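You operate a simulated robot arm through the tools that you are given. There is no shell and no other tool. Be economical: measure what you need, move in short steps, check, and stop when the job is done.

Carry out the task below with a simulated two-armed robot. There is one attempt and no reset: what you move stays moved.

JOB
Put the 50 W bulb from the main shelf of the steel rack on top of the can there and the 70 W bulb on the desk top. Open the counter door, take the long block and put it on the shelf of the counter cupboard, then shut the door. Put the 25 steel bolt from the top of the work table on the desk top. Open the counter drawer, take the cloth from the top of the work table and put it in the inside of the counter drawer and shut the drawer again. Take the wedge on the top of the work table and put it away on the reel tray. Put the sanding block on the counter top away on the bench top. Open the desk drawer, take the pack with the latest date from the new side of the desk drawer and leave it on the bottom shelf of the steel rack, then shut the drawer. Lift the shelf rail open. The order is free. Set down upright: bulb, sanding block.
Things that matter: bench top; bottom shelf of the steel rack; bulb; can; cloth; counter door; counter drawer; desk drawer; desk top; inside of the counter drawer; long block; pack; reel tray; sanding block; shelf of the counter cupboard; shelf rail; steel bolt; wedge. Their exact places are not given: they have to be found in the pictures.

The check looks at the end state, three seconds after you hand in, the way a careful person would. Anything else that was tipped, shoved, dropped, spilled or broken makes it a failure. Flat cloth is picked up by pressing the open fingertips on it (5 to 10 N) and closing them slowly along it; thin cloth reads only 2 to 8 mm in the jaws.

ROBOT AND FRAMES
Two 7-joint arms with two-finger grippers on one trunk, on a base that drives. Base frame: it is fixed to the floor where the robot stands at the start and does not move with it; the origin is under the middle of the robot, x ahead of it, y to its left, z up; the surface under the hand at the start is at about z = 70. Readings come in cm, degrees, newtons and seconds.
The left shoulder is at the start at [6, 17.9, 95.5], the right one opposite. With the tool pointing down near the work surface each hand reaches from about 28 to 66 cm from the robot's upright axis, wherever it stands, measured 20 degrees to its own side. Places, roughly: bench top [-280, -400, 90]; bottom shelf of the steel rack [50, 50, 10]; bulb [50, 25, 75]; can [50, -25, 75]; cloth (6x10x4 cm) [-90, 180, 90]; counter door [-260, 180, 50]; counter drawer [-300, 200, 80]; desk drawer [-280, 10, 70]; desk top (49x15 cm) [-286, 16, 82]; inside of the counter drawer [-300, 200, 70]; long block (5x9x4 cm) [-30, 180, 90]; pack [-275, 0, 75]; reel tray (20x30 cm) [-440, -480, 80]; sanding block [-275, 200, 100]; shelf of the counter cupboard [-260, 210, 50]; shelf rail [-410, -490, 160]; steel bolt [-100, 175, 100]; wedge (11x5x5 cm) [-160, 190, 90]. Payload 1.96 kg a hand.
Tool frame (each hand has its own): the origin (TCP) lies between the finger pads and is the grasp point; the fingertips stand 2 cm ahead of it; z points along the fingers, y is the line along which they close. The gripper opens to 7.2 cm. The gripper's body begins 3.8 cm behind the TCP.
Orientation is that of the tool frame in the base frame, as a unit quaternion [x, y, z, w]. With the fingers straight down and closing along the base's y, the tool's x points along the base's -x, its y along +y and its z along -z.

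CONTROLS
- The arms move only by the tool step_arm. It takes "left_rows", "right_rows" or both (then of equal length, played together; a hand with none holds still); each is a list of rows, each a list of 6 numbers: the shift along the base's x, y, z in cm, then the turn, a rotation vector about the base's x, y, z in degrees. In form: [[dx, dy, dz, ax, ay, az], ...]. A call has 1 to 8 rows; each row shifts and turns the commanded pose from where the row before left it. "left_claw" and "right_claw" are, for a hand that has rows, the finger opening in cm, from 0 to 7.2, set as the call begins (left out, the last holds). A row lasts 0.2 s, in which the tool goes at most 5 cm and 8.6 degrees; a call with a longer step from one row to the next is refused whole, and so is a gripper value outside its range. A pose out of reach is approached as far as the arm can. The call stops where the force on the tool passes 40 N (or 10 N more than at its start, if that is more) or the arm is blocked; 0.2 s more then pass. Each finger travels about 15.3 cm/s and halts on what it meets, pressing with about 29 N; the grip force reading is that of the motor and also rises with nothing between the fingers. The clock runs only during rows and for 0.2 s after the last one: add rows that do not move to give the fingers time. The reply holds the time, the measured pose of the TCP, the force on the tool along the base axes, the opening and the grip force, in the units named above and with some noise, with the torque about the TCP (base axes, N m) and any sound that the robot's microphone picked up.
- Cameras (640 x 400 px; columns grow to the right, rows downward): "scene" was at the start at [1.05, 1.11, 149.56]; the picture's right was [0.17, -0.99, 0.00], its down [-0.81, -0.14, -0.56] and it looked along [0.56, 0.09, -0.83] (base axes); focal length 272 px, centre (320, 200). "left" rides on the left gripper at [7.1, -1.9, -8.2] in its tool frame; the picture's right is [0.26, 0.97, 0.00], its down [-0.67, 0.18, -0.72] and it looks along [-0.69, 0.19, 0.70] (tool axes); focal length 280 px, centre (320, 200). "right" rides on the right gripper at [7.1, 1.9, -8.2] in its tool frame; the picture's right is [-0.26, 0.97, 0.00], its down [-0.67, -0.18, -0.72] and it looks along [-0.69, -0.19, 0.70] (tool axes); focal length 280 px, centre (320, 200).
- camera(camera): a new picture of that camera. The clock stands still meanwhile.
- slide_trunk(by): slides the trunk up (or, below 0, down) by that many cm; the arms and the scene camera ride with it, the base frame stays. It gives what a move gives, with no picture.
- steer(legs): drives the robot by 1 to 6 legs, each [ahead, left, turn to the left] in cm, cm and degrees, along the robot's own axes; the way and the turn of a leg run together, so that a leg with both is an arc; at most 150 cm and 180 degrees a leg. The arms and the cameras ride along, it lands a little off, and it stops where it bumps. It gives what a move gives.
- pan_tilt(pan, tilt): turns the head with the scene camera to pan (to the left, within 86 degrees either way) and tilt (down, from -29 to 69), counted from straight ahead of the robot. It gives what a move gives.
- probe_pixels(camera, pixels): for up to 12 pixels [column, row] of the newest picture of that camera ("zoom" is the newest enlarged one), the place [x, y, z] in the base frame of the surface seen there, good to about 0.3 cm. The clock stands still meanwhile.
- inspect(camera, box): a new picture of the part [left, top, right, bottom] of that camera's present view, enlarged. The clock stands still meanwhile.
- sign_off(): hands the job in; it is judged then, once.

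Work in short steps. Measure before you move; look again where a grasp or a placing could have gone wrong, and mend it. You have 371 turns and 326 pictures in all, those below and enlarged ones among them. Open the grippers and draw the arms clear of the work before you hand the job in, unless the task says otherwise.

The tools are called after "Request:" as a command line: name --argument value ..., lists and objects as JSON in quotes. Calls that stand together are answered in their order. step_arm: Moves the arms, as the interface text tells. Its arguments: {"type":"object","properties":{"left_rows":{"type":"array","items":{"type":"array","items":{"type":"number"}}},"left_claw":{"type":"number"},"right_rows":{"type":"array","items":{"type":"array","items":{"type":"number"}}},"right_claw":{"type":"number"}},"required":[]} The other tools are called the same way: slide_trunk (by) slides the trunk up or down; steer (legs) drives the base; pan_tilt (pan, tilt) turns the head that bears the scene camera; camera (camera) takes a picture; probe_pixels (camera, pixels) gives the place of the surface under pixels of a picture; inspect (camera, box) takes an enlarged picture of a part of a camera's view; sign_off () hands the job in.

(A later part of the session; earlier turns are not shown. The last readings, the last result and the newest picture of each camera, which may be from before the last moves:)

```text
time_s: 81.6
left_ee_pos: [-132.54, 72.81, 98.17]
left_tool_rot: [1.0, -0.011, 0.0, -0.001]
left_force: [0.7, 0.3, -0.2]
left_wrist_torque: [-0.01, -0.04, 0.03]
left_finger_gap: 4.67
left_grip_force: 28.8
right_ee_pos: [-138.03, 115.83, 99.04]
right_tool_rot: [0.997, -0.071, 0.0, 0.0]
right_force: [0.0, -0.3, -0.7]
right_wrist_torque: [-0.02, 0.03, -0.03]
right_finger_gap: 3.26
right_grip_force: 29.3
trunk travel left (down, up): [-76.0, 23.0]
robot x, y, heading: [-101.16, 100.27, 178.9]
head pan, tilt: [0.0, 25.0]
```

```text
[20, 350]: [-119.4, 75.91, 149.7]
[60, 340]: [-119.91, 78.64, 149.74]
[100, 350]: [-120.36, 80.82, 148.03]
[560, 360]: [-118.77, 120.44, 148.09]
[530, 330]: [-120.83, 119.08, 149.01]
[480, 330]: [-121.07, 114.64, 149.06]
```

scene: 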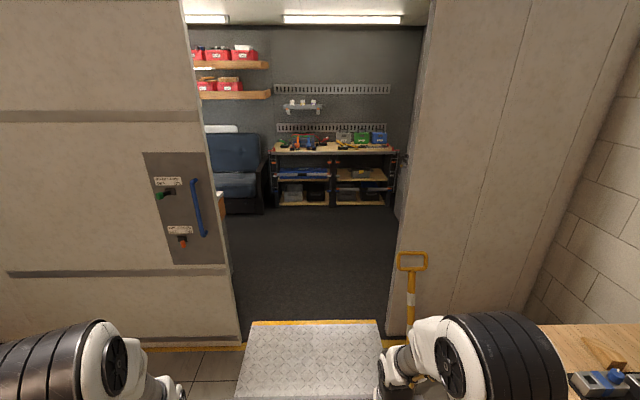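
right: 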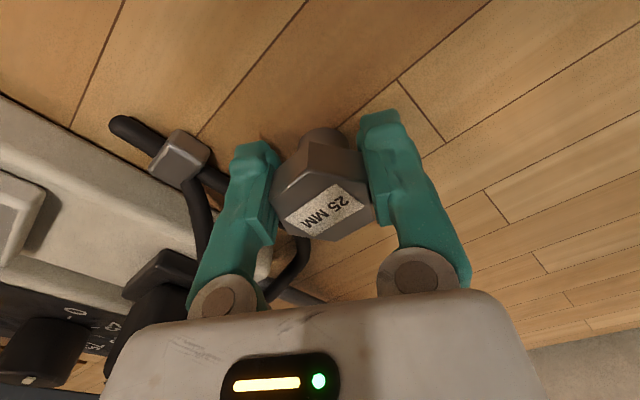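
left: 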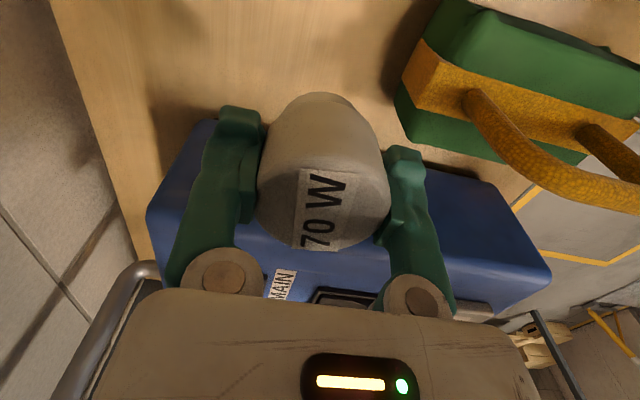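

Fine (±30 cm). Drive straight through, stopping in the doorway to look around.

Request:
steer --legs '[[0, 0, 1], [140, 0, 0]]'

Request:
pan_tilt --pan 70 --tilt 35

Request:
camera --camera "scene"

Request:
pan_tilt --pan -70 --tilt 35

Request:
camera --camera "scene"

```text
time_s: 88.8
left_ee_pos: [-268.38, 72.53, 98.31]
left_tool_rot: [1.0, 0.0, 0.0, 0.0]
left_force: [1.2, 0.4, 0.3]
left_wrist_torque: [-0.02, 0.02, 0.03]
left_finger_gap: 4.63
left_grip_force: 29.1
right_ee_pos: [-274.61, 115.52, 99.23]
right_tool_rot: [0.998, -0.062, 0.0, 0.0]
right_force: [0.7, 0.2, -1.1]
right_wrist_torque: [0.0, 0.01, 0.01]
right_finger_gap: 3.25
right_grip_force: 29.5
trunk travel left (down, up): [-76.0, 23.0]
robot x, y, heading: [-237.36, 100.41, 180.0]
head pan, tilt: [0.0, 25.0]
```

```text
time_s: 90.2
left_ee_pos: [-268.17, 72.46, 97.81]
left_tool_rot: [1.0, 0.0, 0.001, -0.001]
left_force: [0.2, 0.5, -2.3]
left_wrist_torque: [0.04, -0.03, 0.01]
left_finger_gap: 4.66
left_grip_force: 29.1
right_ee_pos: [-274.6, 115.55, 98.63]
right_tool_rot: [0.998, -0.061, 0.0, 0.0]
right_force: [-0.3, 0.2, -0.9]
right_wrist_torque: [0.0, 0.02, 0.03]
right_finger_gap: 3.27
right_grip_force: 29.1
trunk travel left (down, up): [-76.0, 23.0]
robot x, y, heading: [-237.28, 100.09, 179.8]
head pan, tilt: [70.0, 35.0]
```

```text
272 pictures are left
```

scene: 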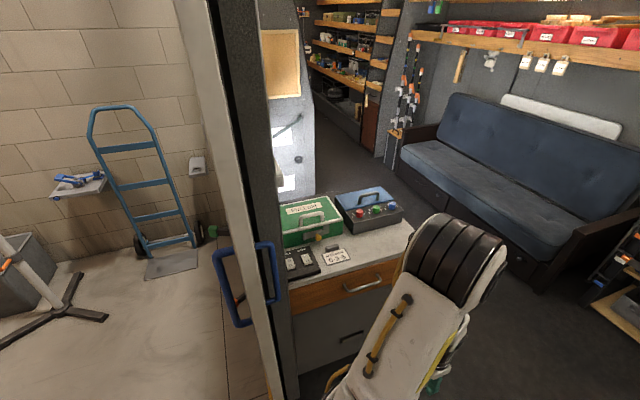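

```text
time_s: 92.4
left_ee_pos: [-268.23, 72.32, 97.73]
left_tool_rot: [1.0, 0.0, 0.0, 0.0]
left_force: [0.8, 0.5, -0.9]
left_wrist_torque: [-0.01, -0.01, 0.03]
left_finger_gap: 4.67
left_grip_force: 28.5
right_ee_pos: [-274.54, 115.34, 98.64]
right_tool_rot: [0.998, -0.062, 0.0, 0.0]
right_force: [-0.2, 0.6, -1.3]
right_wrist_torque: [-0.02, -0.03, -0.04]
right_finger_gap: 3.27
right_grip_force: 28.9
trunk travel left (down, up): [-76.0, 23.0]
robot x, y, heading: [-237.29, 100.58, 180.0]
head pan, tilt: [-70.0, 35.0]
```

```text
271 pictures are left
```

scene: 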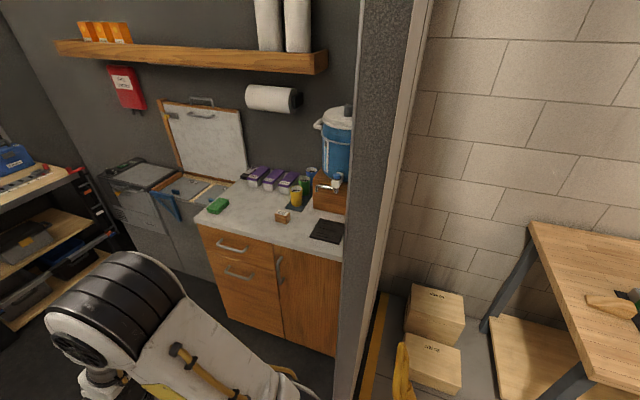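

Desk (drawer) is left, counter (drawer+door) right. Drive in 50 and turn left to face the desk.

Request:
steer --legs '[[48, 0, 0], [0, 0, 90]]'

Request:
pan_tilt --pan 0 --tilt 38

Request:
camera --camera "scene"

```text
time_s: 99.2
left_ee_pos: [-258.21, 69.95, 97.75]
left_tool_rot: [0.699, 0.715, -0.001, 0.0]
left_force: [0.0, 0.1, -0.9]
left_wrist_torque: [0.04, 0.04, -0.02]
left_finger_gap: 4.67
left_grip_force: 29.2
right_ee_pos: [-301.02, 62.64, 98.62]
right_tool_rot: [0.741, 0.671, -0.001, 0.001]
right_force: [-0.2, 0.0, -0.4]
right_wrist_torque: [0.0, 0.0, 0.03]
right_finger_gap: 3.24
right_grip_force: 29.4
trunk travel left (down, up): [-76.0, 23.0]
robot x, y, heading: [-286.66, 100.21, -88.8]
head pan, tilt: [-70.0, 35.0]
```

```text
time_s: 100.6
left_ee_pos: [-258.17, 69.79, 97.55]
left_tool_rot: [0.699, 0.716, -0.001, 0.001]
left_force: [0.0, 0.3, -1.1]
left_wrist_torque: [-0.01, 0.02, 0.0]
left_finger_gap: 4.67
left_grip_force: 29.5
right_ee_pos: [-301.0, 62.56, 98.62]
right_tool_rot: [0.742, 0.67, 0.0, 0.001]
right_force: [-0.3, -1.2, -1.6]
right_wrist_torque: [0.01, 0.04, 0.0]
right_finger_gap: 3.28
right_grip_force: 28.2
trunk travel left (down, up): [-76.0, 23.0]
robot x, y, heading: [-286.88, 100.45, -88.9]
head pan, tilt: [0.0, 38.0]
```

```text
270 pictures are left
```

scene: 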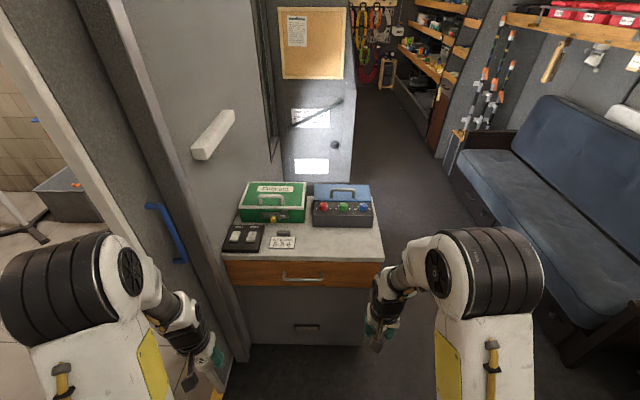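

Zoom on the desk top and measure.

Request:
inspect --camera "scene" --box '[210, 160, 400, 350]'

Request:
probe_pixels --camera "scene" --pixels '[[225, 254], [380, 254], [300, 240], [360, 240], [303, 281], [290, 280], [318, 280], [303, 270], [240, 215], [370, 205], [340, 230], [330, 335]]'

```text
2.11 times, centred on (305, 255) of scene
```

zoom: 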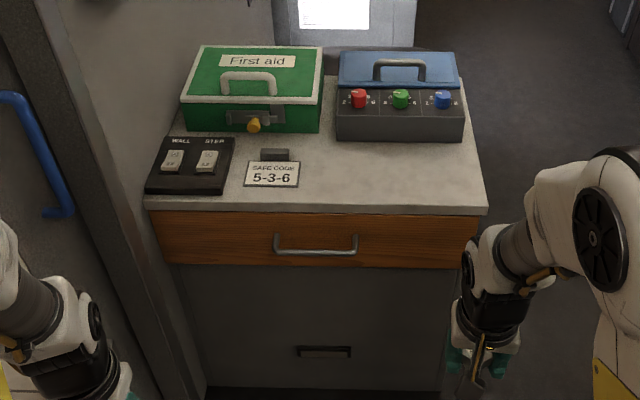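

```text
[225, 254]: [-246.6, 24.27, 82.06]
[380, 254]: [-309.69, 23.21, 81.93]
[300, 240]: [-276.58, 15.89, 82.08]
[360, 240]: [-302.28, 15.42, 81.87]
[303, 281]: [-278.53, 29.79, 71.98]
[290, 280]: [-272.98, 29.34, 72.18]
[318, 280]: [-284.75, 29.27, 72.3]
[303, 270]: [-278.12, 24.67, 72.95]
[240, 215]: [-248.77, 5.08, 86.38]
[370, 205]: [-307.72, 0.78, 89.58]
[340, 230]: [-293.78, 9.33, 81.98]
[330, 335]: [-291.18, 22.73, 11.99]
```

Desk top z 82, front edge y 24.5; free area x −285…−308. Approach: ahead 27, right 6.

Request:
steer --legs '[[27, -6, -1]]'

Request:
camera --camera "scene"

```text
time_s: 102.6
left_ee_pos: [-264.47, 42.06, 97.48]
left_tool_rot: [0.705, 0.709, 0.0, 0.0]
left_force: [0.2, 0.2, -1.6]
left_wrist_torque: [-0.01, -0.03, 0.01]
left_finger_gap: 4.66
left_grip_force: 29.1
right_ee_pos: [-307.5, 35.49, 98.68]
right_tool_rot: [0.748, 0.664, 0.0, 0.0]
right_force: [0.2, -0.6, -1.2]
right_wrist_torque: [-0.02, -0.01, 0.02]
right_finger_gap: 3.26
right_grip_force: 29.1
trunk travel left (down, up): [-76.0, 23.0]
robot x, y, heading: [-291.96, 72.58, -90.1]
head pan, tilt: [0.0, 38.0]
```

```text
268 pictures are left
```

scene: 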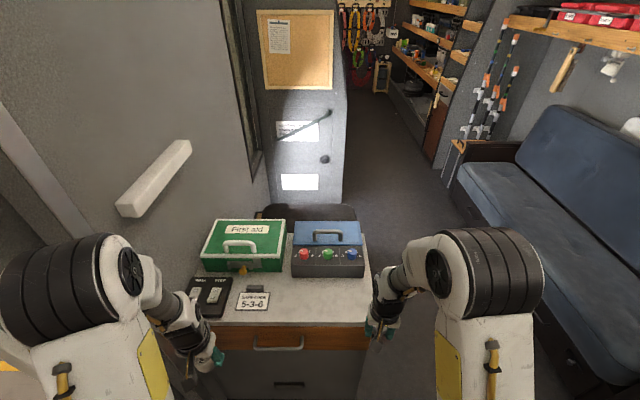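

Place the bolt: right hand to (−303, 16), then lower.

Request:
step_arm --right_rows '[[1.1, -4.8, 0, 0, 0, 0], [1.1, -4.8, 0, 0, 0, 0], [1.1, -4.8, 0, 0, 0, 0], [1.1, -4.8, 0, 0, 0, 0], [0, 0, -5, 0, 0, 0], [0, 0, -4, 0, 0, 0], [0, 0, -2.5, 0, 0, 0], [0, 0, 0, 0, 0, 0]]'

Request:
camera --camera "right"

```text
time_s: 104.4
left_ee_pos: [-264.52, 42.2, 97.62]
left_tool_rot: [0.706, 0.709, 0.0, 0.0]
left_force: [-0.4, -0.4, -0.8]
left_wrist_torque: [-0.02, 0.04, 0.01]
left_finger_gap: 4.69
left_grip_force: 28.9
right_ee_pos: [-303.2, 16.24, 87.16]
right_tool_rot: [0.748, 0.664, 0.0, 0.0]
right_force: [0.3, 0.0, -0.4]
right_wrist_torque: [0.0, 0.02, 0.04]
right_finger_gap: 3.23
right_grip_force: 29.2
trunk travel left (down, up): [-76.0, 23.0]
robot x, y, heading: [-292.75, 73.12, -89.8]
head pan, tilt: [0.0, 38.0]
```

```text
267 pictures are left
```

right: 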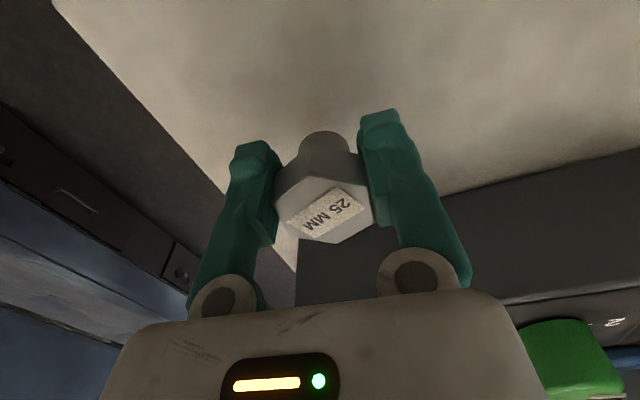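

Lower to contact.

Request:
step_arm --right_rows '[[0, 0, -1.0, 0, 0, 0], [0, 0, -0.6, 0, 0, 0], [0, 0, -0.3, 0, 0, 0], [0, 0, -0.2, 0, 0, 0], [0, 0, -0.2, 0, 0, 0], [0, 0, 0, 0, 0, 0]]'

```text
time_s: 105.8
left_ee_pos: [-264.51, 42.16, 97.67]
left_tool_rot: [0.705, 0.71, -0.001, 0.001]
left_force: [-0.1, 0.1, -0.5]
left_wrist_torque: [0.02, 0.0, -0.02]
left_finger_gap: 4.64
left_grip_force: 29.0
right_ee_pos: [-303.17, 16.4, 84.9]
right_tool_rot: [0.748, 0.664, -0.001, 0.001]
right_force: [-0.3, -1.2, 7.8]
right_wrist_torque: [-0.13, 0.06, -0.02]
right_finger_gap: 3.26
right_grip_force: 29.1
trunk travel left (down, up): [-76.0, 23.0]
robot x, y, heading: [-292.37, 72.86, -89.8]
head pan, tilt: [0.0, 38.0]
```

Contact (7.8 N). Release, open a little, rise.

Request:
step_arm --right_rows '[[0, 0, 0, 0, 0, 0], [0, 0, 0, 0, 0, 0]]' --right_claw 5

Request:
step_arm --right_rows '[[0, 0, 3, 0, 0, 0], [0, 0, 5, 0, 0, 0], [0, 0, 5, 0, 0, 0]]'

Request:
camera --camera "right"

```text
time_s: 106.4
left_ee_pos: [-264.52, 42.11, 97.61]
left_tool_rot: [0.705, 0.709, -0.001, 0.001]
left_force: [-0.4, -0.4, -0.5]
left_wrist_torque: [-0.01, 0.02, -0.02]
left_finger_gap: 4.66
left_grip_force: 29.1
right_ee_pos: [-303.02, 16.37, 84.78]
right_tool_rot: [0.748, 0.664, -0.001, 0.001]
right_force: [-0.6, 0.3, 0.3]
right_wrist_torque: [0.0, 0.0, -0.02]
right_finger_gap: 5.02
right_grip_force: 0.1
trunk travel left (down, up): [-76.0, 23.0]
robot x, y, heading: [-292.67, 72.56, -89.9]
head pan, tilt: [0.0, 38.0]
```

```text
time_s: 107.2
left_ee_pos: [-264.61, 42.24, 97.73]
left_tool_rot: [0.705, 0.709, 0.0, 0.001]
left_force: [-0.4, 0.2, -1.0]
left_wrist_torque: [0.0, 0.0, 0.03]
left_finger_gap: 4.65
left_grip_force: 29.0
right_ee_pos: [-303.13, 16.27, 97.93]
right_tool_rot: [0.748, 0.664, -0.001, 0.001]
right_force: [-0.4, 0.6, 0.8]
right_wrist_torque: [0.02, -0.03, 0.0]
right_finger_gap: 5.02
right_grip_force: 0.1
trunk travel left (down, up): [-76.0, 23.0]
robot x, y, heading: [-292.24, 72.67, -89.5]
head pan, tilt: [0.0, 38.0]
```

```text
266 pictures are left
```

right: 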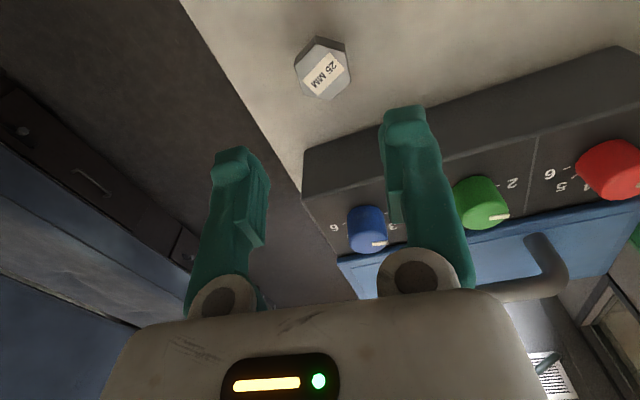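

Bolt done. Retract right hand; move left hand with bulb to (−289, 16.5) and lower partly.

Request:
step_arm --right_rows '[[-2, 4.5, 1, 0, 0, 0], [-2, 4.5, 1, 0, 0, 0], [-2, 4.5, 1, 0, 0, 0], [-1, 4.5, 1, 0, 0, 0], [0, 4.5, 1, 0, 0, 0]]'

Request:
step_arm --left_rows '[[-4.5, 0, 0, 0, 0, 0], [-4, -3, 0, 0, 0, 0], [-3.5, -3.5, 0, 0, 0, 0], [-3.5, -3.5, 0, 0, 0, 0], [-3, -4, 0, 0, 0, 0], [-3, -4, 0, 0, 0, 0], [-3, -4, 0, 0, 0, 0], [0, -3.7, 0, 0, 0, 0]]'

Request:
camera --camera "left"

```text
refused: row 1 steps farther than a row can; nothing moved
```

```text
time_s: 109.0
left_ee_pos: [-288.86, 16.35, 97.72]
left_tool_rot: [0.705, 0.71, 0.0, -0.001]
left_force: [0.2, 0.1, -1.3]
left_wrist_torque: [0.03, 0.03, -0.03]
left_finger_gap: 4.67
left_grip_force: 29.1
right_ee_pos: [-303.07, 16.11, 97.7]
right_tool_rot: [0.748, 0.664, 0.0, 0.0]
right_force: [-0.2, 0.0, 0.3]
right_wrist_torque: [0.02, -0.01, 0.06]
right_finger_gap: 5.0
right_grip_force: 0.0
trunk travel left (down, up): [-76.0, 23.0]
robot x, y, heading: [-292.34, 72.55, -89.8]
head pan, tilt: [0.0, 38.0]
```

```text
265 pictures are left
```

left: 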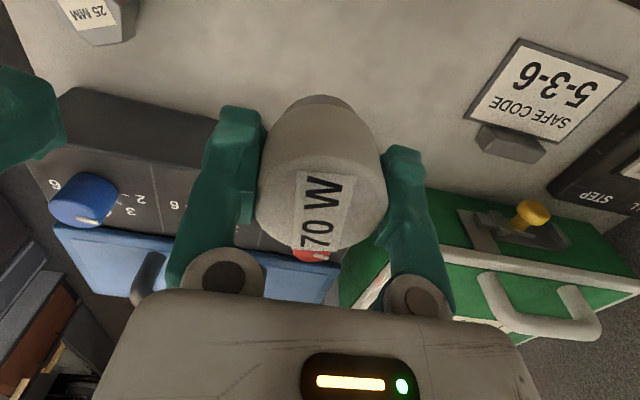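

Retract the right hand with smaller rows and lower the bulb.

Request:
step_arm --right_rows '[[-1.5, 4, 1, 0, 0, 0], [-1.5, 4.5, 1, 0, 0, 0], [-1.5, 4.5, 1, 0, 0, 0], [-1, 4.5, 1, 0, 0, 0], [0, 4.5, 1, 0, 0, 0]]' --left_rows '[[0, 0, 0, 0, 0, 0], [0, 0, -4, 0, 0, 0], [0, 0, -3, 0, 0, 0], [0, 0, -2, 0, 0, 0], [0, 0, -1.5, 0, 0, 0]]'

Request:
step_arm --left_rows '[[0, 0, -0.6, 0, 0, 0], [0, 0, -0.4, 0, 0, 0], [0, 0, -0.3, 0, 0, 0], [0, 0, -0.2, 0, 0, 0], [0, 0, -0.2, 0, 0, 0], [0, 0, 0, 0, 0, 0]]'

```text
time_s: 110.2
left_ee_pos: [-289.03, 16.61, 87.15]
left_tool_rot: [0.706, 0.709, 0.0, 0.001]
left_force: [-0.4, 1.1, -0.7]
left_wrist_torque: [-0.02, 0.02, 0.04]
left_finger_gap: 4.64
left_grip_force: 29.3
right_ee_pos: [-308.59, 38.74, 102.81]
right_tool_rot: [0.747, 0.664, -0.001, 0.001]
right_force: [-0.9, 0.2, 1.0]
right_wrist_torque: [-0.02, 0.0, 0.0]
right_finger_gap: 5.0
right_grip_force: 0.0
trunk travel left (down, up): [-76.0, 23.0]
robot x, y, heading: [-292.52, 72.87, -89.9]
head pan, tilt: [0.0, 38.0]
```

```text
time_s: 111.6
left_ee_pos: [-289.05, 16.6, 85.38]
left_tool_rot: [0.705, 0.709, -0.001, 0.001]
left_force: [0.8, -0.4, -0.3]
left_wrist_torque: [-0.04, 0.01, 0.01]
left_finger_gap: 4.64
left_grip_force: 29.0
right_ee_pos: [-308.51, 38.29, 102.75]
right_tool_rot: [0.748, 0.664, -0.001, 0.001]
right_force: [-0.1, 0.2, -1.0]
right_wrist_torque: [-0.02, -0.02, 0.02]
right_finger_gap: 5.01
right_grip_force: 0.1
trunk travel left (down, up): [-76.0, 23.0]
robot x, y, heading: [-292.54, 72.8, -89.7]
head pan, tilt: [0.0, 38.0]
```

Request:
step_arm --left_rows '[[0, 0, -0.15, 0, 0, 0], [0, 0, -0.15, 0, 0, 0], [0, 0, 0, 0, 0, 0]]'

```text
time_s: 112.4
left_ee_pos: [-288.86, 16.39, 85.32]
left_tool_rot: [0.705, 0.709, -0.003, 0.002]
left_force: [1.6, -0.3, 19.9]
left_wrist_torque: [0.19, -0.05, -0.01]
left_finger_gap: 4.65
left_grip_force: 28.9
right_ee_pos: [-308.56, 38.55, 102.8]
right_tool_rot: [0.748, 0.663, -0.001, 0.002]
right_force: [0.0, 0.0, 0.4]
right_wrist_torque: [-0.01, -0.02, 0.03]
right_finger_gap: 5.0
right_grip_force: 0.0
trunk travel left (down, up): [-76.0, 23.0]
robot x, y, heading: [-292.11, 73.0, -89.7]
head pan, tilt: [0.0, 38.0]
```

Contact (20 N); ease up 0.15 and release, then rise.

Request:
step_arm --left_rows '[[0, 0, 0.15, 0, 0, 0], [0, 0, 0, 0, 0, 0]]'

Request:
step_arm --left_rows '[[0, 0, 0, 0, 0, 0], [0, 0, 0, 0, 0, 0]]' --left_claw 6

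Request:
step_arm --left_rows '[[0, 0, 3, 0, 0, 0], [0, 0, 5, 0, 0, 0], [0, 0, 5, 0, 0, 0], [0, 4.5, 1, 0, 0, 0], [2, 4.5, 0, 0, 0, 0], [3, 4, 0, 0, 0, 0], [4, 3, 0, 0, 0, 0], [4, 3, 0, 0, 0, 0]]'

Request:
camera --camera "scene"

```text
time_s: 113.0
left_ee_pos: [-289.03, 16.43, 85.38]
left_tool_rot: [0.705, 0.709, -0.001, 0.001]
left_force: [2.3, -4.9, 14.9]
left_wrist_torque: [-0.09, -0.03, -0.01]
left_finger_gap: 4.66
left_grip_force: 29.4
right_ee_pos: [-308.48, 38.46, 102.67]
right_tool_rot: [0.748, 0.664, -0.001, 0.001]
right_force: [0.3, -0.6, -0.3]
right_wrist_torque: [0.03, 0.02, -0.02]
right_finger_gap: 4.98
right_grip_force: 0.1
trunk travel left (down, up): [-76.0, 23.0]
robot x, y, heading: [-292.36, 73.35, -89.9]
head pan, tilt: [0.0, 38.0]
```

```text
time_s: 113.6
left_ee_pos: [-288.93, 16.6, 85.15]
left_tool_rot: [0.706, 0.709, 0.0, 0.0]
left_force: [0.0, -0.7, -0.2]
left_wrist_torque: [0.01, 0.02, 0.02]
left_finger_gap: 6.01
left_grip_force: 0.1
right_ee_pos: [-308.51, 38.41, 102.89]
right_tool_rot: [0.748, 0.664, -0.001, 0.001]
right_force: [0.3, 0.0, 0.5]
right_wrist_torque: [-0.02, 0.0, 0.02]
right_finger_gap: 5.01
right_grip_force: 0.0
trunk travel left (down, up): [-76.0, 23.0]
robot x, y, heading: [-292.32, 72.85, -89.7]
head pan, tilt: [0.0, 38.0]
```

```text
time_s: 115.4
left_ee_pos: [-275.78, 35.55, 99.25]
left_tool_rot: [0.706, 0.708, -0.002, 0.0]
left_force: [-0.5, 0.7, 0.4]
left_wrist_torque: [-0.02, 0.01, 0.03]
left_finger_gap: 5.99
left_grip_force: 0.0
right_ee_pos: [-308.46, 38.45, 102.94]
right_tool_rot: [0.748, 0.663, -0.001, 0.0]
right_force: [-0.3, -0.2, 0.4]
right_wrist_torque: [0.01, 0.07, -0.02]
right_finger_gap: 5.0
right_grip_force: 0.1
trunk travel left (down, up): [-76.0, 23.0]
robot x, y, heading: [-292.66, 72.96, -89.9]
head pan, tilt: [0.0, 38.0]
```

```text
264 pictures are left
```

scene: 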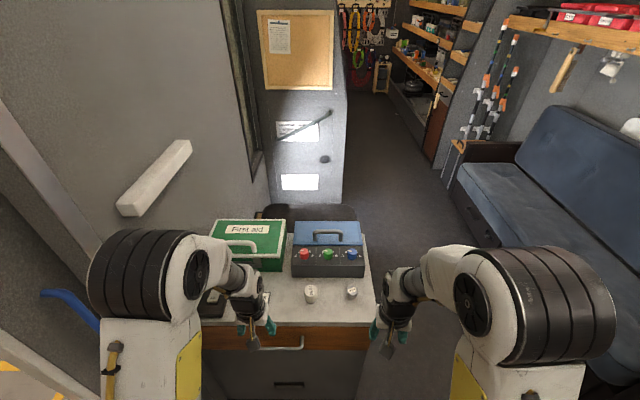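

Both stand on the desk. Next the desk drawer: back off 11 cm, lower trunk 8, and turn the left hand +90° so one finger can go behind the bar handle.

Request:
steer --legs '[[-11, 0, 0]]'

Request:
slide_trunk --by -8

Request:
step_arm --left_rows '[[0, 0, 0, 0, 0, 8.2], [0, 0, 0, 0, 0, 8.2], [0, 0, 0, 0, 0, 8.2], [0, 0, 0, 0, 0, 8.2], [0, 0, 0, 0, 0, 8.2], [0, 0, 0, 0, 0, 8.2], [0, 0, 0, 0, 0, 8.2], [0, 0, 0, 0, 0, 8.2]]' --left_claw 5

Request:
step_arm --left_rows '[[0, 0, 0, 0, 0, 8.2], [0, 0, 0, 0, 0, 8.2], [0, 0, 0, 0, 0, 8.2], [0, 0, 0, 0, 0, 0]]'

Request:
camera --camera "left"

Request:
camera --camera "scene"

```text
time_s: 116.6
left_ee_pos: [-275.94, 46.33, 99.27]
left_tool_rot: [0.705, 0.709, 0.0, 0.0]
left_force: [-0.1, 0.0, -0.1]
left_wrist_torque: [0.0, 0.03, -0.02]
left_finger_gap: 6.01
left_grip_force: 0.2
right_ee_pos: [-308.53, 49.22, 102.78]
right_tool_rot: [0.747, 0.665, -0.001, 0.001]
right_force: [0.0, 0.4, -0.4]
right_wrist_torque: [0.02, -0.02, -0.01]
right_finger_gap: 5.0
right_grip_force: 0.0
trunk travel left (down, up): [-76.0, 23.0]
robot x, y, heading: [-292.44, 83.72, -89.4]
head pan, tilt: [0.0, 38.0]
```

```text
time_s: 117.8
left_ee_pos: [-275.97, 46.47, 91.21]
left_tool_rot: [0.705, 0.709, -0.001, 0.001]
left_force: [0.0, 0.1, 1.5]
left_wrist_torque: [-0.01, 0.01, -0.01]
left_finger_gap: 6.03
left_grip_force: 0.0
right_ee_pos: [-308.45, 49.21, 94.81]
right_tool_rot: [0.747, 0.665, -0.001, 0.001]
right_force: [-0.7, 0.1, 0.6]
right_wrist_torque: [0.01, -0.01, 0.02]
right_finger_gap: 5.0
right_grip_force: 0.0
trunk travel left (down, up): [-68.0, 31.0]
robot x, y, heading: [-292.54, 83.93, -89.8]
head pan, tilt: [0.0, 38.0]
```

```text
time_s: 119.5
left_ee_pos: [-275.93, 46.42, 91.24]
left_tool_rot: [0.207, 0.978, 0.0, 0.001]
left_force: [0.6, 0.5, 0.2]
left_wrist_torque: [0.02, 0.01, 0.0]
left_finger_gap: 4.99
left_grip_force: 0.0
right_ee_pos: [-308.61, 49.33, 94.7]
right_tool_rot: [0.748, 0.664, 0.0, 0.001]
right_force: [0.6, -0.1, 0.4]
right_wrist_torque: [-0.02, 0.04, -0.01]
right_finger_gap: 5.0
right_grip_force: 0.0
trunk travel left (down, up): [-68.0, 31.0]
robot x, y, heading: [-292.44, 83.96, -89.8]
head pan, tilt: [0.0, 38.0]
```

```text
time_s: 120.5
left_ee_pos: [-276.04, 46.4, 91.22]
left_tool_rot: [-0.005, 1.0, 0.0, 0.001]
left_force: [0.8, -0.8, 0.2]
left_wrist_torque: [0.02, 0.01, -0.05]
left_finger_gap: 4.97
left_grip_force: 0.1
right_ee_pos: [-308.46, 49.24, 94.91]
right_tool_rot: [0.747, 0.665, -0.001, 0.0]
right_force: [0.0, 0.0, 0.4]
right_wrist_torque: [0.01, 0.0, 0.02]
right_finger_gap: 5.02
right_grip_force: 0.1
trunk travel left (down, up): [-68.0, 31.0]
robot x, y, heading: [-292.34, 83.81, -89.6]
head pan, tilt: [0.0, 38.0]
```

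```text
263 pictures are left
```

left: 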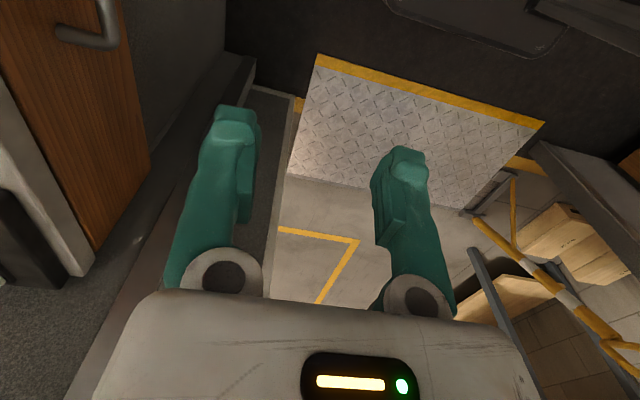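

```text
262 pictures are left
```

scene: 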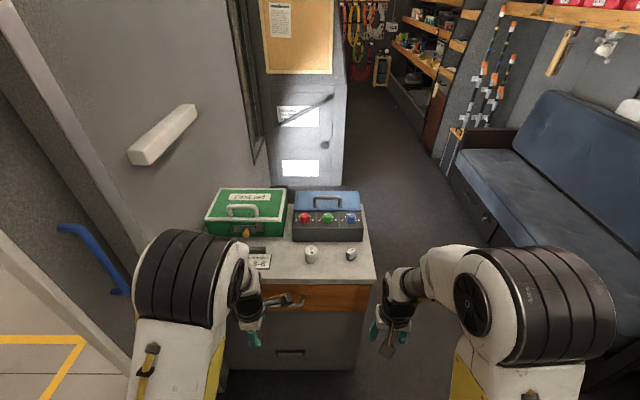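

Zoom on the handle.

Request:
inspect --camera "scene" --box '[220, 270, 380, 350]'

```text
4.00 times, centred on (300, 310) of scene
```

zoom: 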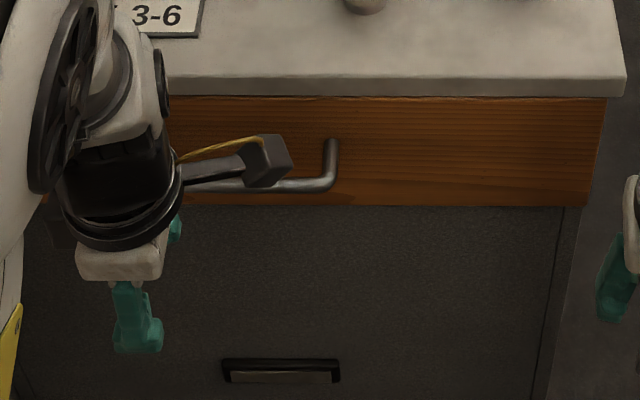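

Request:
probe_pixels --camera "zoom" --pixels '[[325, 186], [300, 188], [334, 150], [334, 170], [220, 188], [400, 110], [400, 90], [400, 190]]'

```text
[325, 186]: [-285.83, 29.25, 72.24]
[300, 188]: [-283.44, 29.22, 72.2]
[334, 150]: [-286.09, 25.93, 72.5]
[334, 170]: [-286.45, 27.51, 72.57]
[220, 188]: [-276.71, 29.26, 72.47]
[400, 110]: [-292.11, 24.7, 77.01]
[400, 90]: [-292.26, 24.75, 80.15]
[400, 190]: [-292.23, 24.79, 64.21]
```

Bar at y≈28.9, z≈72.2. Move the hand above at y 29.6 with opening 4.2, then go down to z 73.

Request:
step_arm --left_rows '[[-1, -4.2, 0, 0, 0, 0], [-1, -4.2, 0, 0, 0, 0], [-1, -4.2, 0, 0, 0, 0], [0, -4.2, 0, 0, 0, 0], [0, 0, -4, 0, 0, 0], [0, 0, -4, 0, 0, 0], [0, 0, 0, 0, 0, 0]]' --left_claw 4.2

Request:
camera --camera "left"

Request:
inspect --camera "scene" --box '[220, 240, 380, 350]'

```text
time_s: 122.2
left_ee_pos: [-279.06, 29.74, 83.28]
left_tool_rot: [-0.005, 1.0, 0.0, 0.001]
left_force: [0.5, -0.7, 0.4]
left_wrist_torque: [-0.03, 0.0, -0.02]
left_finger_gap: 4.2
left_grip_force: 0.0
right_ee_pos: [-308.54, 49.25, 94.81]
right_tool_rot: [0.747, 0.664, 0.0, 0.0]
right_force: [-0.6, -0.1, -0.1]
right_wrist_torque: [0.0, 0.02, 0.0]
right_finger_gap: 5.0
right_grip_force: 0.1
trunk travel left (down, up): [-68.0, 31.0]
robot x, y, heading: [-292.87, 83.67, -89.7]
head pan, tilt: [0.0, 38.0]
```

```text
260 pictures are left
```

left: 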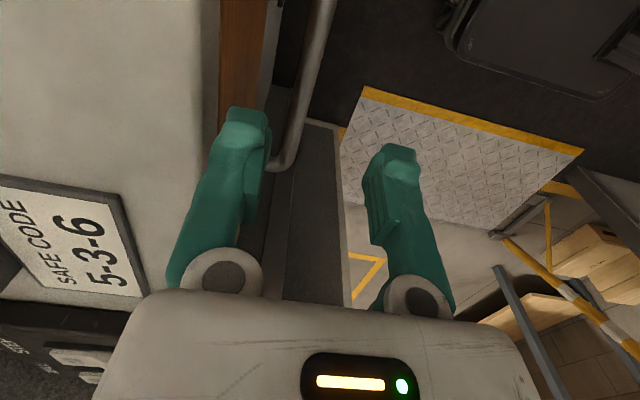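

```text
3.64 times, centred on (300, 295) of scene
```

zoom: 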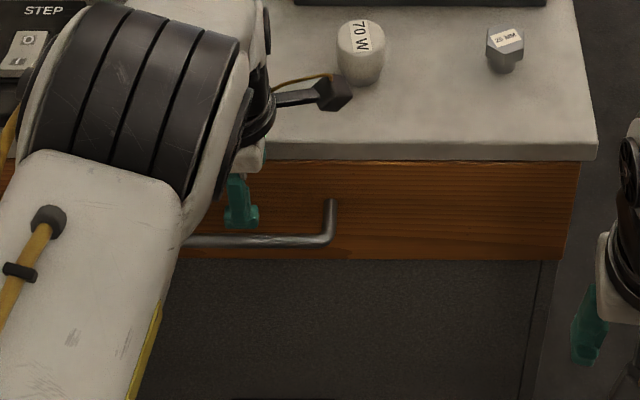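

The bar lies between the fingers. Descend 10 cm and close.

Request:
step_arm --left_rows '[[0, 0, -4, 0, 0, 0], [0, 0, -3, 0, 0, 0], [0, 0, -3, 0, 0, 0], [0, 0, 0, 0, 0, 0]]'

Request:
camera --camera "left"

```text
time_s: 123.2
left_ee_pos: [-278.9, 29.63, 73.25]
left_tool_rot: [-0.004, 1.0, 0.0, 0.001]
left_force: [-0.4, 0.8, 0.7]
left_wrist_torque: [0.03, -0.02, 0.04]
left_finger_gap: 4.19
left_grip_force: 0.1
right_ee_pos: [-308.48, 49.35, 94.76]
right_tool_rot: [0.747, 0.664, -0.002, 0.001]
right_force: [-0.1, -0.8, -0.6]
right_wrist_torque: [0.01, -0.03, 0.03]
right_finger_gap: 4.98
right_grip_force: 0.1
trunk travel left (down, up): [-68.0, 31.0]
robot x, y, heading: [-292.6, 83.95, -90.0]
head pan, tilt: [0.0, 38.0]
```

```text
258 pictures are left
```

left: 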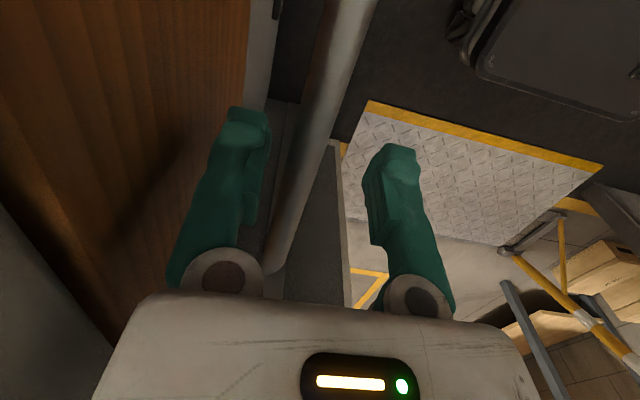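

Bar is between the fingers. Close and pull.

Request:
step_arm --left_rows '[[0, 0, 0, 0, 0, 0], [0, 0, 0, 0, 0, 0], [0, 0, 0, 0, 0, 0]]' --left_claw 0.5

Request:
step_arm --left_rows '[[0, 1.5, 0, 0, 0, 0], [0, 2, 0, 0, 0, 0], [0, 2, 0, 0, 0, 0], [0, 2, 0, 0, 0, 0], [0, 2, 0, 0, 0, 0]]'

```text
time_s: 124.0
left_ee_pos: [-278.93, 29.6, 73.19]
left_tool_rot: [-0.004, 1.0, 0.0, 0.001]
left_force: [0.2, -3.1, -6.5]
left_wrist_torque: [-0.06, -0.07, -0.4]
left_finger_gap: 1.33
left_grip_force: 39.6
right_ee_pos: [-308.6, 49.26, 94.78]
right_tool_rot: [0.747, 0.664, 0.0, 0.0]
right_force: [-0.9, 0.1, -0.1]
right_wrist_torque: [-0.01, 0.01, -0.03]
right_finger_gap: 5.02
right_grip_force: 0.0
trunk travel left (down, up): [-68.0, 31.0]
robot x, y, heading: [-292.4, 83.81, -89.8]
head pan, tilt: [0.0, 38.0]
```

```text
time_s: 125.2
left_ee_pos: [-278.86, 39.23, 73.07]
left_tool_rot: [-0.004, 1.0, 0.0, 0.0]
left_force: [3.5, 2.2, -15.9]
left_wrist_torque: [-0.03, -0.35, -0.38]
left_finger_gap: 1.3
left_grip_force: 39.8
right_ee_pos: [-308.57, 49.26, 94.8]
right_tool_rot: [0.747, 0.664, 0.001, 0.0]
right_force: [0.3, -0.8, 0.1]
right_wrist_torque: [0.01, -0.01, -0.04]
right_finger_gap: 5.01
right_grip_force: 0.1
trunk travel left (down, up): [-68.0, 31.0]
robot x, y, heading: [-292.66, 83.54, -89.8]
head pan, tilt: [0.0, 38.0]
```

The drawer follows (9.6 cm open). Pull further.

Request:
step_arm --left_rows '[[0, 2.5, 0, 0, 0, 0], [0, 2.5, 0, 0, 0, 0], [0, 2.5, 0, 0, 0, 0], [0, 2, 0, 0, 0, 0]]'

Request:
pan_tilt --pan 0 --tilt 55

Request:
camera --camera "scene"

```text
time_s: 126.2
left_ee_pos: [-278.97, 48.38, 73.23]
left_tool_rot: [-0.005, 1.0, 0.001, 0.001]
left_force: [0.8, 0.6, -36.7]
left_wrist_torque: [0.04, 0.02, -0.36]
left_finger_gap: 1.31
left_grip_force: 40.0
right_ee_pos: [-308.41, 49.07, 94.72]
right_tool_rot: [0.748, 0.664, 0.0, 0.0]
right_force: [0.0, -0.5, 0.2]
right_wrist_torque: [-0.02, 0.0, -0.02]
right_finger_gap: 5.0
right_grip_force: 0.0
trunk travel left (down, up): [-68.0, 31.0]
robot x, y, heading: [-292.59, 83.75, -89.7]
head pan, tilt: [0.0, 38.0]
```

```text
time_s: 127.0
left_ee_pos: [-278.92, 48.41, 73.24]
left_tool_rot: [-0.004, 1.0, 0.001, 0.0]
left_force: [2.8, 1.7, -30.8]
left_wrist_torque: [0.07, -0.06, -0.37]
left_finger_gap: 1.33
left_grip_force: 39.7
right_ee_pos: [-308.42, 49.12, 94.8]
right_tool_rot: [0.747, 0.665, 0.0, -0.001]
right_force: [-0.6, -0.8, -0.8]
right_wrist_torque: [0.01, 0.0, -0.01]
right_finger_gap: 5.0
right_grip_force: 0.1
trunk travel left (down, up): [-68.0, 31.0]
robot x, y, heading: [-292.47, 84.06, -89.7]
head pan, tilt: [0.0, 55.0]
```

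```text
257 pictures are left
```

scene: 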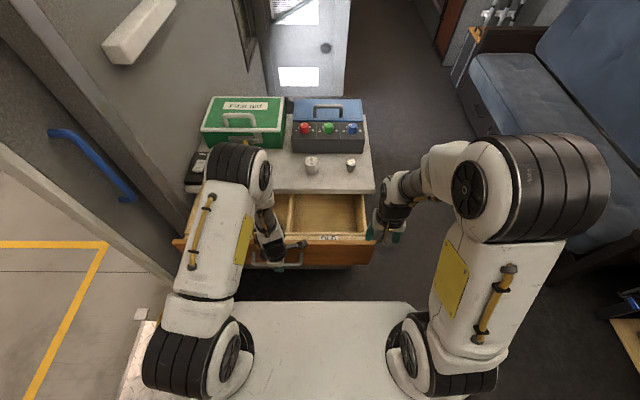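

Open ~19 cm. Release the handle, lift the left hand and look inside.

Request:
step_arm --left_rows '[[0, 0, 0, 0, 0, 0], [0, 0, 0, 0, 0, 0]]' --left_claw 4

Request:
step_arm --left_rows '[[0, 0, 4, 0, 0, 0], [0, 0, 4, 0, 0, 0], [0, 0, 5, 0, 0, 0], [4, 0, 3, 0, 0, -8.2], [4, 0, 2, 0, 0, -8.2], [4, 0, 0, 0, 0, -8.2], [4, 0, 0, 0, 0, -8.2], [4, 0, 0, 0, 0, -8.2]]'

Request:
camera --camera "scene"

Request:
inspect --camera "scene" --box '[180, 160, 390, 290]'

```text
time_s: 127.5
left_ee_pos: [-278.91, 48.5, 73.39]
left_tool_rot: [-0.004, 1.0, 0.0, 0.001]
left_force: [0.2, 0.3, 0.0]
left_wrist_torque: [0.0, 0.04, 0.0]
left_finger_gap: 3.98
left_grip_force: 0.0
right_ee_pos: [-308.62, 49.21, 94.8]
right_tool_rot: [0.747, 0.665, 0.0, 0.0]
right_force: [0.5, 0.1, -0.6]
right_wrist_torque: [-0.05, 0.0, 0.0]
right_finger_gap: 5.0
right_grip_force: 0.1
trunk travel left (down, up): [-68.0, 31.0]
robot x, y, heading: [-292.46, 83.67, -89.8]
head pan, tilt: [0.0, 55.0]
```

```text
time_s: 129.3
left_ee_pos: [-259.0, 48.7, 91.22]
left_tool_rot: [0.347, 0.938, 0.0, 0.0]
left_force: [0.1, -0.1, -0.4]
left_wrist_torque: [0.0, 0.02, 0.01]
left_finger_gap: 3.99
left_grip_force: 0.1
right_ee_pos: [-308.5, 49.38, 94.73]
right_tool_rot: [0.748, 0.664, 0.0, 0.0]
right_force: [0.2, -0.5, 0.5]
right_wrist_torque: [-0.02, 0.04, 0.0]
right_finger_gap: 4.99
right_grip_force: 0.1
trunk travel left (down, up): [-68.0, 31.0]
robot x, y, heading: [-292.56, 83.96, -89.6]
head pan, tilt: [0.0, 55.0]
```

```text
256 pictures are left
```

scene: 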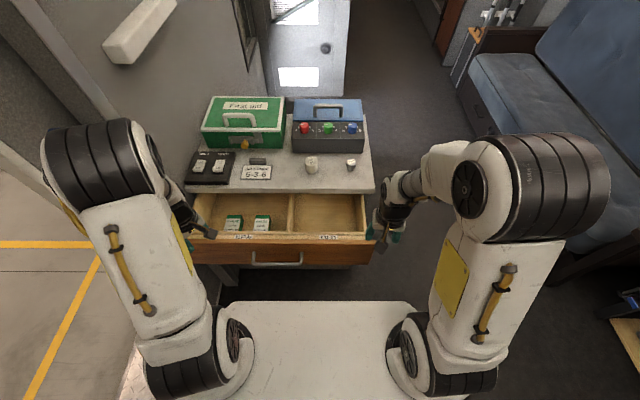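

```text
3.05 times, centred on (285, 225) of scene
```

zoom: 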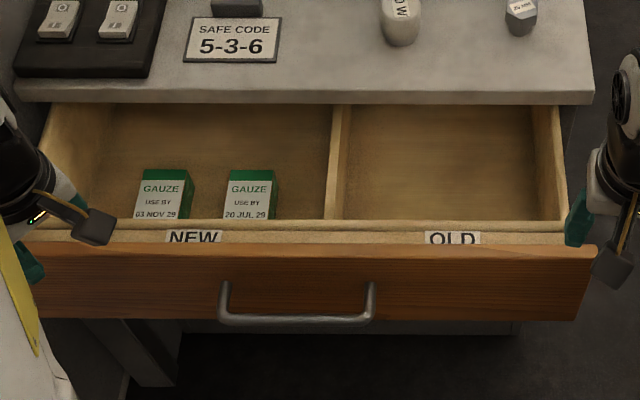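

Two packs on NEW: "03 NOV 29" and "20 JUL 29". There might be more at the back, so I open further: back off 10 cm and re-grip.

Request:
steer --legs '[[-10, 0, 0]]'

Request:
step_arm --left_rows '[[-4, -1, 0, 0, 0, 8.2], [-4, -2, 0, 0, 0, 8.2], [-4, -2, 0, 0, 0, 8.2], [-4, -2, 0, 0, 0, 8.2], [-4, -3, 0, 0, 0, 8.2], [0, 0, 0, 0, 0, 0]]' --left_claw 4.2

Request:
camera --camera "left"

Request:
inspect --camera "scene" --box '[180, 160, 390, 290]'

```text
time_s: 130.5
left_ee_pos: [-259.04, 58.57, 91.0]
left_tool_rot: [0.345, 0.938, -0.001, 0.0]
left_force: [0.1, -0.3, 0.2]
left_wrist_torque: [-0.02, 0.01, 0.0]
left_finger_gap: 3.96
left_grip_force: 0.0
right_ee_pos: [-308.63, 59.23, 94.84]
right_tool_rot: [0.747, 0.665, -0.001, 0.0]
right_force: [-0.3, 0.1, 0.4]
right_wrist_torque: [-0.03, 0.0, -0.02]
right_finger_gap: 5.0
right_grip_force: 0.1
trunk travel left (down, up): [-68.0, 31.0]
robot x, y, heading: [-292.62, 93.64, -89.5]
head pan, tilt: [0.0, 55.0]
```

```text
time_s: 131.9
left_ee_pos: [-279.46, 48.75, 91.15]
left_tool_rot: [-0.005, 1.0, 0.0, -0.001]
left_force: [-0.7, 0.4, -0.1]
left_wrist_torque: [-0.02, 0.02, 0.0]
left_finger_gap: 4.25
left_grip_force: 0.0
right_ee_pos: [-308.41, 59.18, 94.83]
right_tool_rot: [0.747, 0.665, -0.001, 0.0]
right_force: [0.6, -0.1, -0.2]
right_wrist_torque: [0.01, 0.04, 0.02]
right_finger_gap: 4.99
right_grip_force: 0.1
trunk travel left (down, up): [-68.0, 31.0]
robot x, y, heading: [-292.22, 93.64, -89.7]
head pan, tilt: [0.0, 55.0]
```

```text
254 pictures are left
```

left: 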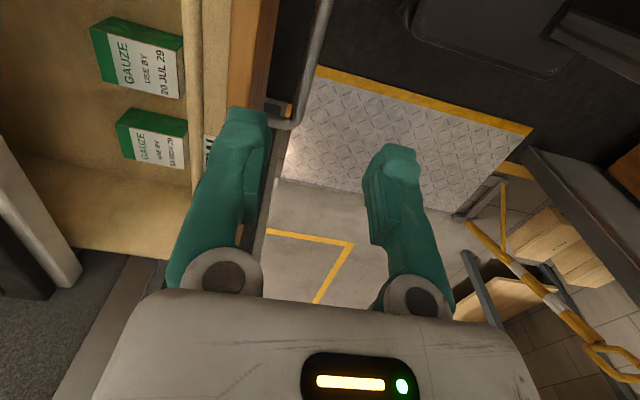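

```text
3.05 times, centred on (285, 225) of scene
```

zoom: 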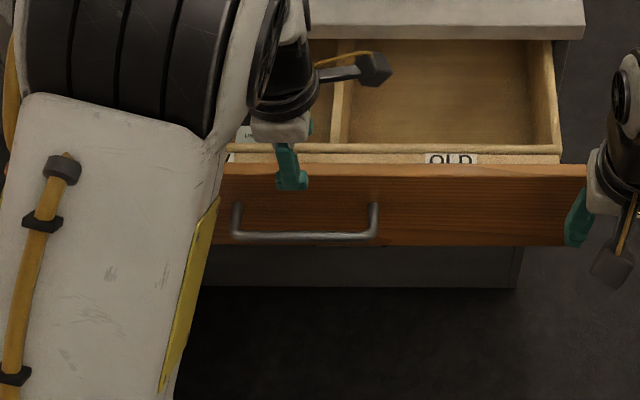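

Probe the handle bar.

Request:
probe_pixels --camera "zoom" --pixels '[[300, 236], [340, 236], [374, 215], [350, 170]]'

```text
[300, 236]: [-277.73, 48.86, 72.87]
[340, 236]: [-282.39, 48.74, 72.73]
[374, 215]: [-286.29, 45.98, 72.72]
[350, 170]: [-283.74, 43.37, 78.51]
```

Descend to the bar, grip, pull on.

Request:
step_arm --left_rows '[[0, 0.1, -5, 0, 0, 0], [0, 0, -5, 0, 0, 0], [0, 0, -4, 0, 0, 0], [0, 0, -4, 0, 0, 0], [0, 0, 0, 0, 0, 0]]'

Request:
step_arm --left_rows '[[0, 0, 0, 0, 0, 0], [0, 0, 0, 0, 0, 0], [0, 0, 0, 0, 0, 0]]' --left_claw 0.5

Request:
step_arm --left_rows '[[0, 1.5, 0, 0, 0, 0], [0, 2, 0, 0, 0, 0], [0, 2, 0, 0, 0, 0], [0, 2, 0, 0, 0, 0]]'

```text
time_s: 133.1
left_ee_pos: [-278.9, 48.94, 72.93]
left_tool_rot: [-0.004, 1.0, -0.001, 0.001]
left_force: [0.2, -0.3, 1.4]
left_wrist_torque: [0.03, -0.01, 0.0]
left_finger_gap: 4.19
left_grip_force: 0.1
right_ee_pos: [-308.54, 59.33, 94.78]
right_tool_rot: [0.747, 0.665, 0.0, 0.001]
right_force: [0.8, -0.1, 0.1]
right_wrist_torque: [-0.03, -0.03, 0.01]
right_finger_gap: 5.0
right_grip_force: 0.1
trunk travel left (down, up): [-68.0, 31.0]
robot x, y, heading: [-292.5, 93.44, -89.9]
head pan, tilt: [0.0, 55.0]
```

```text
time_s: 133.9
left_ee_pos: [-278.85, 48.89, 72.94]
left_tool_rot: [-0.004, 1.0, 0.001, 0.001]
left_force: [-1.0, 1.6, -11.2]
left_wrist_torque: [-0.03, -0.03, -0.4]
left_finger_gap: 1.2
left_grip_force: 39.1
right_ee_pos: [-308.45, 59.35, 94.68]
right_tool_rot: [0.747, 0.664, -0.001, 0.0]
right_force: [-0.1, -0.4, 0.4]
right_wrist_torque: [-0.03, 0.02, -0.01]
right_finger_gap: 5.02
right_grip_force: 0.1
trunk travel left (down, up): [-68.0, 31.0]
robot x, y, heading: [-292.33, 94.11, -90.0]
head pan, tilt: [0.0, 55.0]
```

```text
time_s: 134.9
left_ee_pos: [-278.8, 55.89, 72.79]
left_tool_rot: [-0.006, 1.0, -0.001, 0.001]
left_force: [9.6, -17.7, -15.2]
left_wrist_torque: [-0.26, 0.11, -0.4]
left_finger_gap: 1.23
left_grip_force: 39.1
right_ee_pos: [-308.55, 58.91, 94.66]
right_tool_rot: [0.747, 0.664, 0.0, 0.0]
right_force: [-0.1, 0.2, -0.1]
right_wrist_torque: [0.03, 0.02, 0.0]
right_finger_gap: 4.95
right_grip_force: 0.0
trunk travel left (down, up): [-68.0, 31.0]
robot x, y, heading: [-292.75, 93.62, -89.7]
head pan, tilt: [0.0, 55.0]
```

Resistance rises – near its stop (~26.5 cm). Release and look inside.

Request:
step_arm --left_rows '[[0, 0, 0, 0, 0, 0], [0, 0, 0, 0, 0, 0]]' --left_claw 4

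Request:
step_arm --left_rows '[[0, 0, 4, 0, 0, 0], [0, 0, 4, 0, 0, 0], [0, 0, 5, 0, 0, 0], [4, 0, 3, 0, 0, -8.2], [4, 0, 2, 0, 0, -8.2], [4, 0, 0, 0, 0, -8.2], [4, 0, 0, 0, 0, -8.2], [4, 0, 0, 0, 0, -8.2]]'

Request:
inspect --camera "scene" --box '[180, 130, 390, 270]'

```text
time_s: 135.5
left_ee_pos: [-279.06, 56.36, 73.02]
left_tool_rot: [-0.005, 1.0, 0.0, 0.001]
left_force: [0.2, -0.1, -0.2]
left_wrist_torque: [0.02, 0.03, -0.02]
left_finger_gap: 4.0
left_grip_force: 0.0
right_ee_pos: [-308.52, 59.23, 94.78]
right_tool_rot: [0.747, 0.665, 0.0, 0.0]
right_force: [-0.3, 0.2, -0.6]
right_wrist_torque: [0.03, -0.01, 0.01]
right_finger_gap: 5.02
right_grip_force: 0.0
trunk travel left (down, up): [-68.0, 31.0]
robot x, y, heading: [-292.88, 93.42, -89.7]
head pan, tilt: [0.0, 55.0]
```

```text
time_s: 137.3
left_ee_pos: [-258.74, 56.4, 91.06]
left_tool_rot: [0.347, 0.938, 0.0, 0.0]
left_force: [0.0, 0.0, 0.4]
left_wrist_torque: [-0.01, -0.01, -0.01]
left_finger_gap: 4.0
left_grip_force: 0.0
right_ee_pos: [-308.57, 59.21, 94.79]
right_tool_rot: [0.747, 0.664, 0.0, 0.001]
right_force: [0.8, -0.4, 0.2]
right_wrist_torque: [0.01, 0.0, 0.02]
right_finger_gap: 4.99
right_grip_force: 0.0
trunk travel left (down, up): [-68.0, 31.0]
robot x, y, heading: [-292.55, 93.73, -89.8]
head pan, tilt: [0.0, 55.0]
```

```text
2.86 times, centred on (285, 200) of scene
```

zoom: 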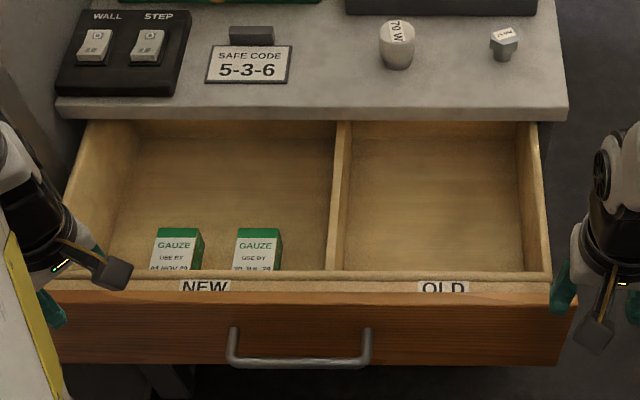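

Whole drawer seen: only two packs; latest is 03 NOV 29 (left). Measure it.

Request:
inspect --camera "scene" --box '[215, 195, 295, 245]'

Request:
probe_pixels --camera "zoom" --pixels '[[150, 80], [105, 90], [190, 90], [150, 120], [330, 90], [150, 190], [250, 100], [100, 180], [285, 90], [60, 100]]'

```text
8.00 times, centred on (255, 220) of scene
```

zoom: 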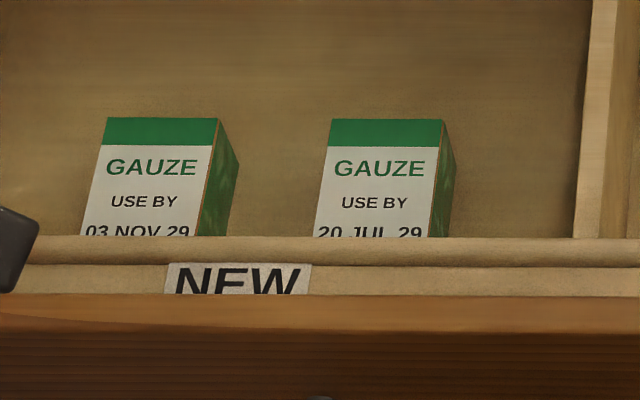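

```text
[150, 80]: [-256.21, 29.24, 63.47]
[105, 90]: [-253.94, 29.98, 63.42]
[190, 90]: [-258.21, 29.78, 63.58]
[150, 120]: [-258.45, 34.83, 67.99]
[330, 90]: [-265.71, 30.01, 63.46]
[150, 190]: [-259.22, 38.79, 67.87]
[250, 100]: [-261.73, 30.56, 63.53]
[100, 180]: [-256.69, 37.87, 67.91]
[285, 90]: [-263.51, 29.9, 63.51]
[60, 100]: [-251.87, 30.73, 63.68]
```

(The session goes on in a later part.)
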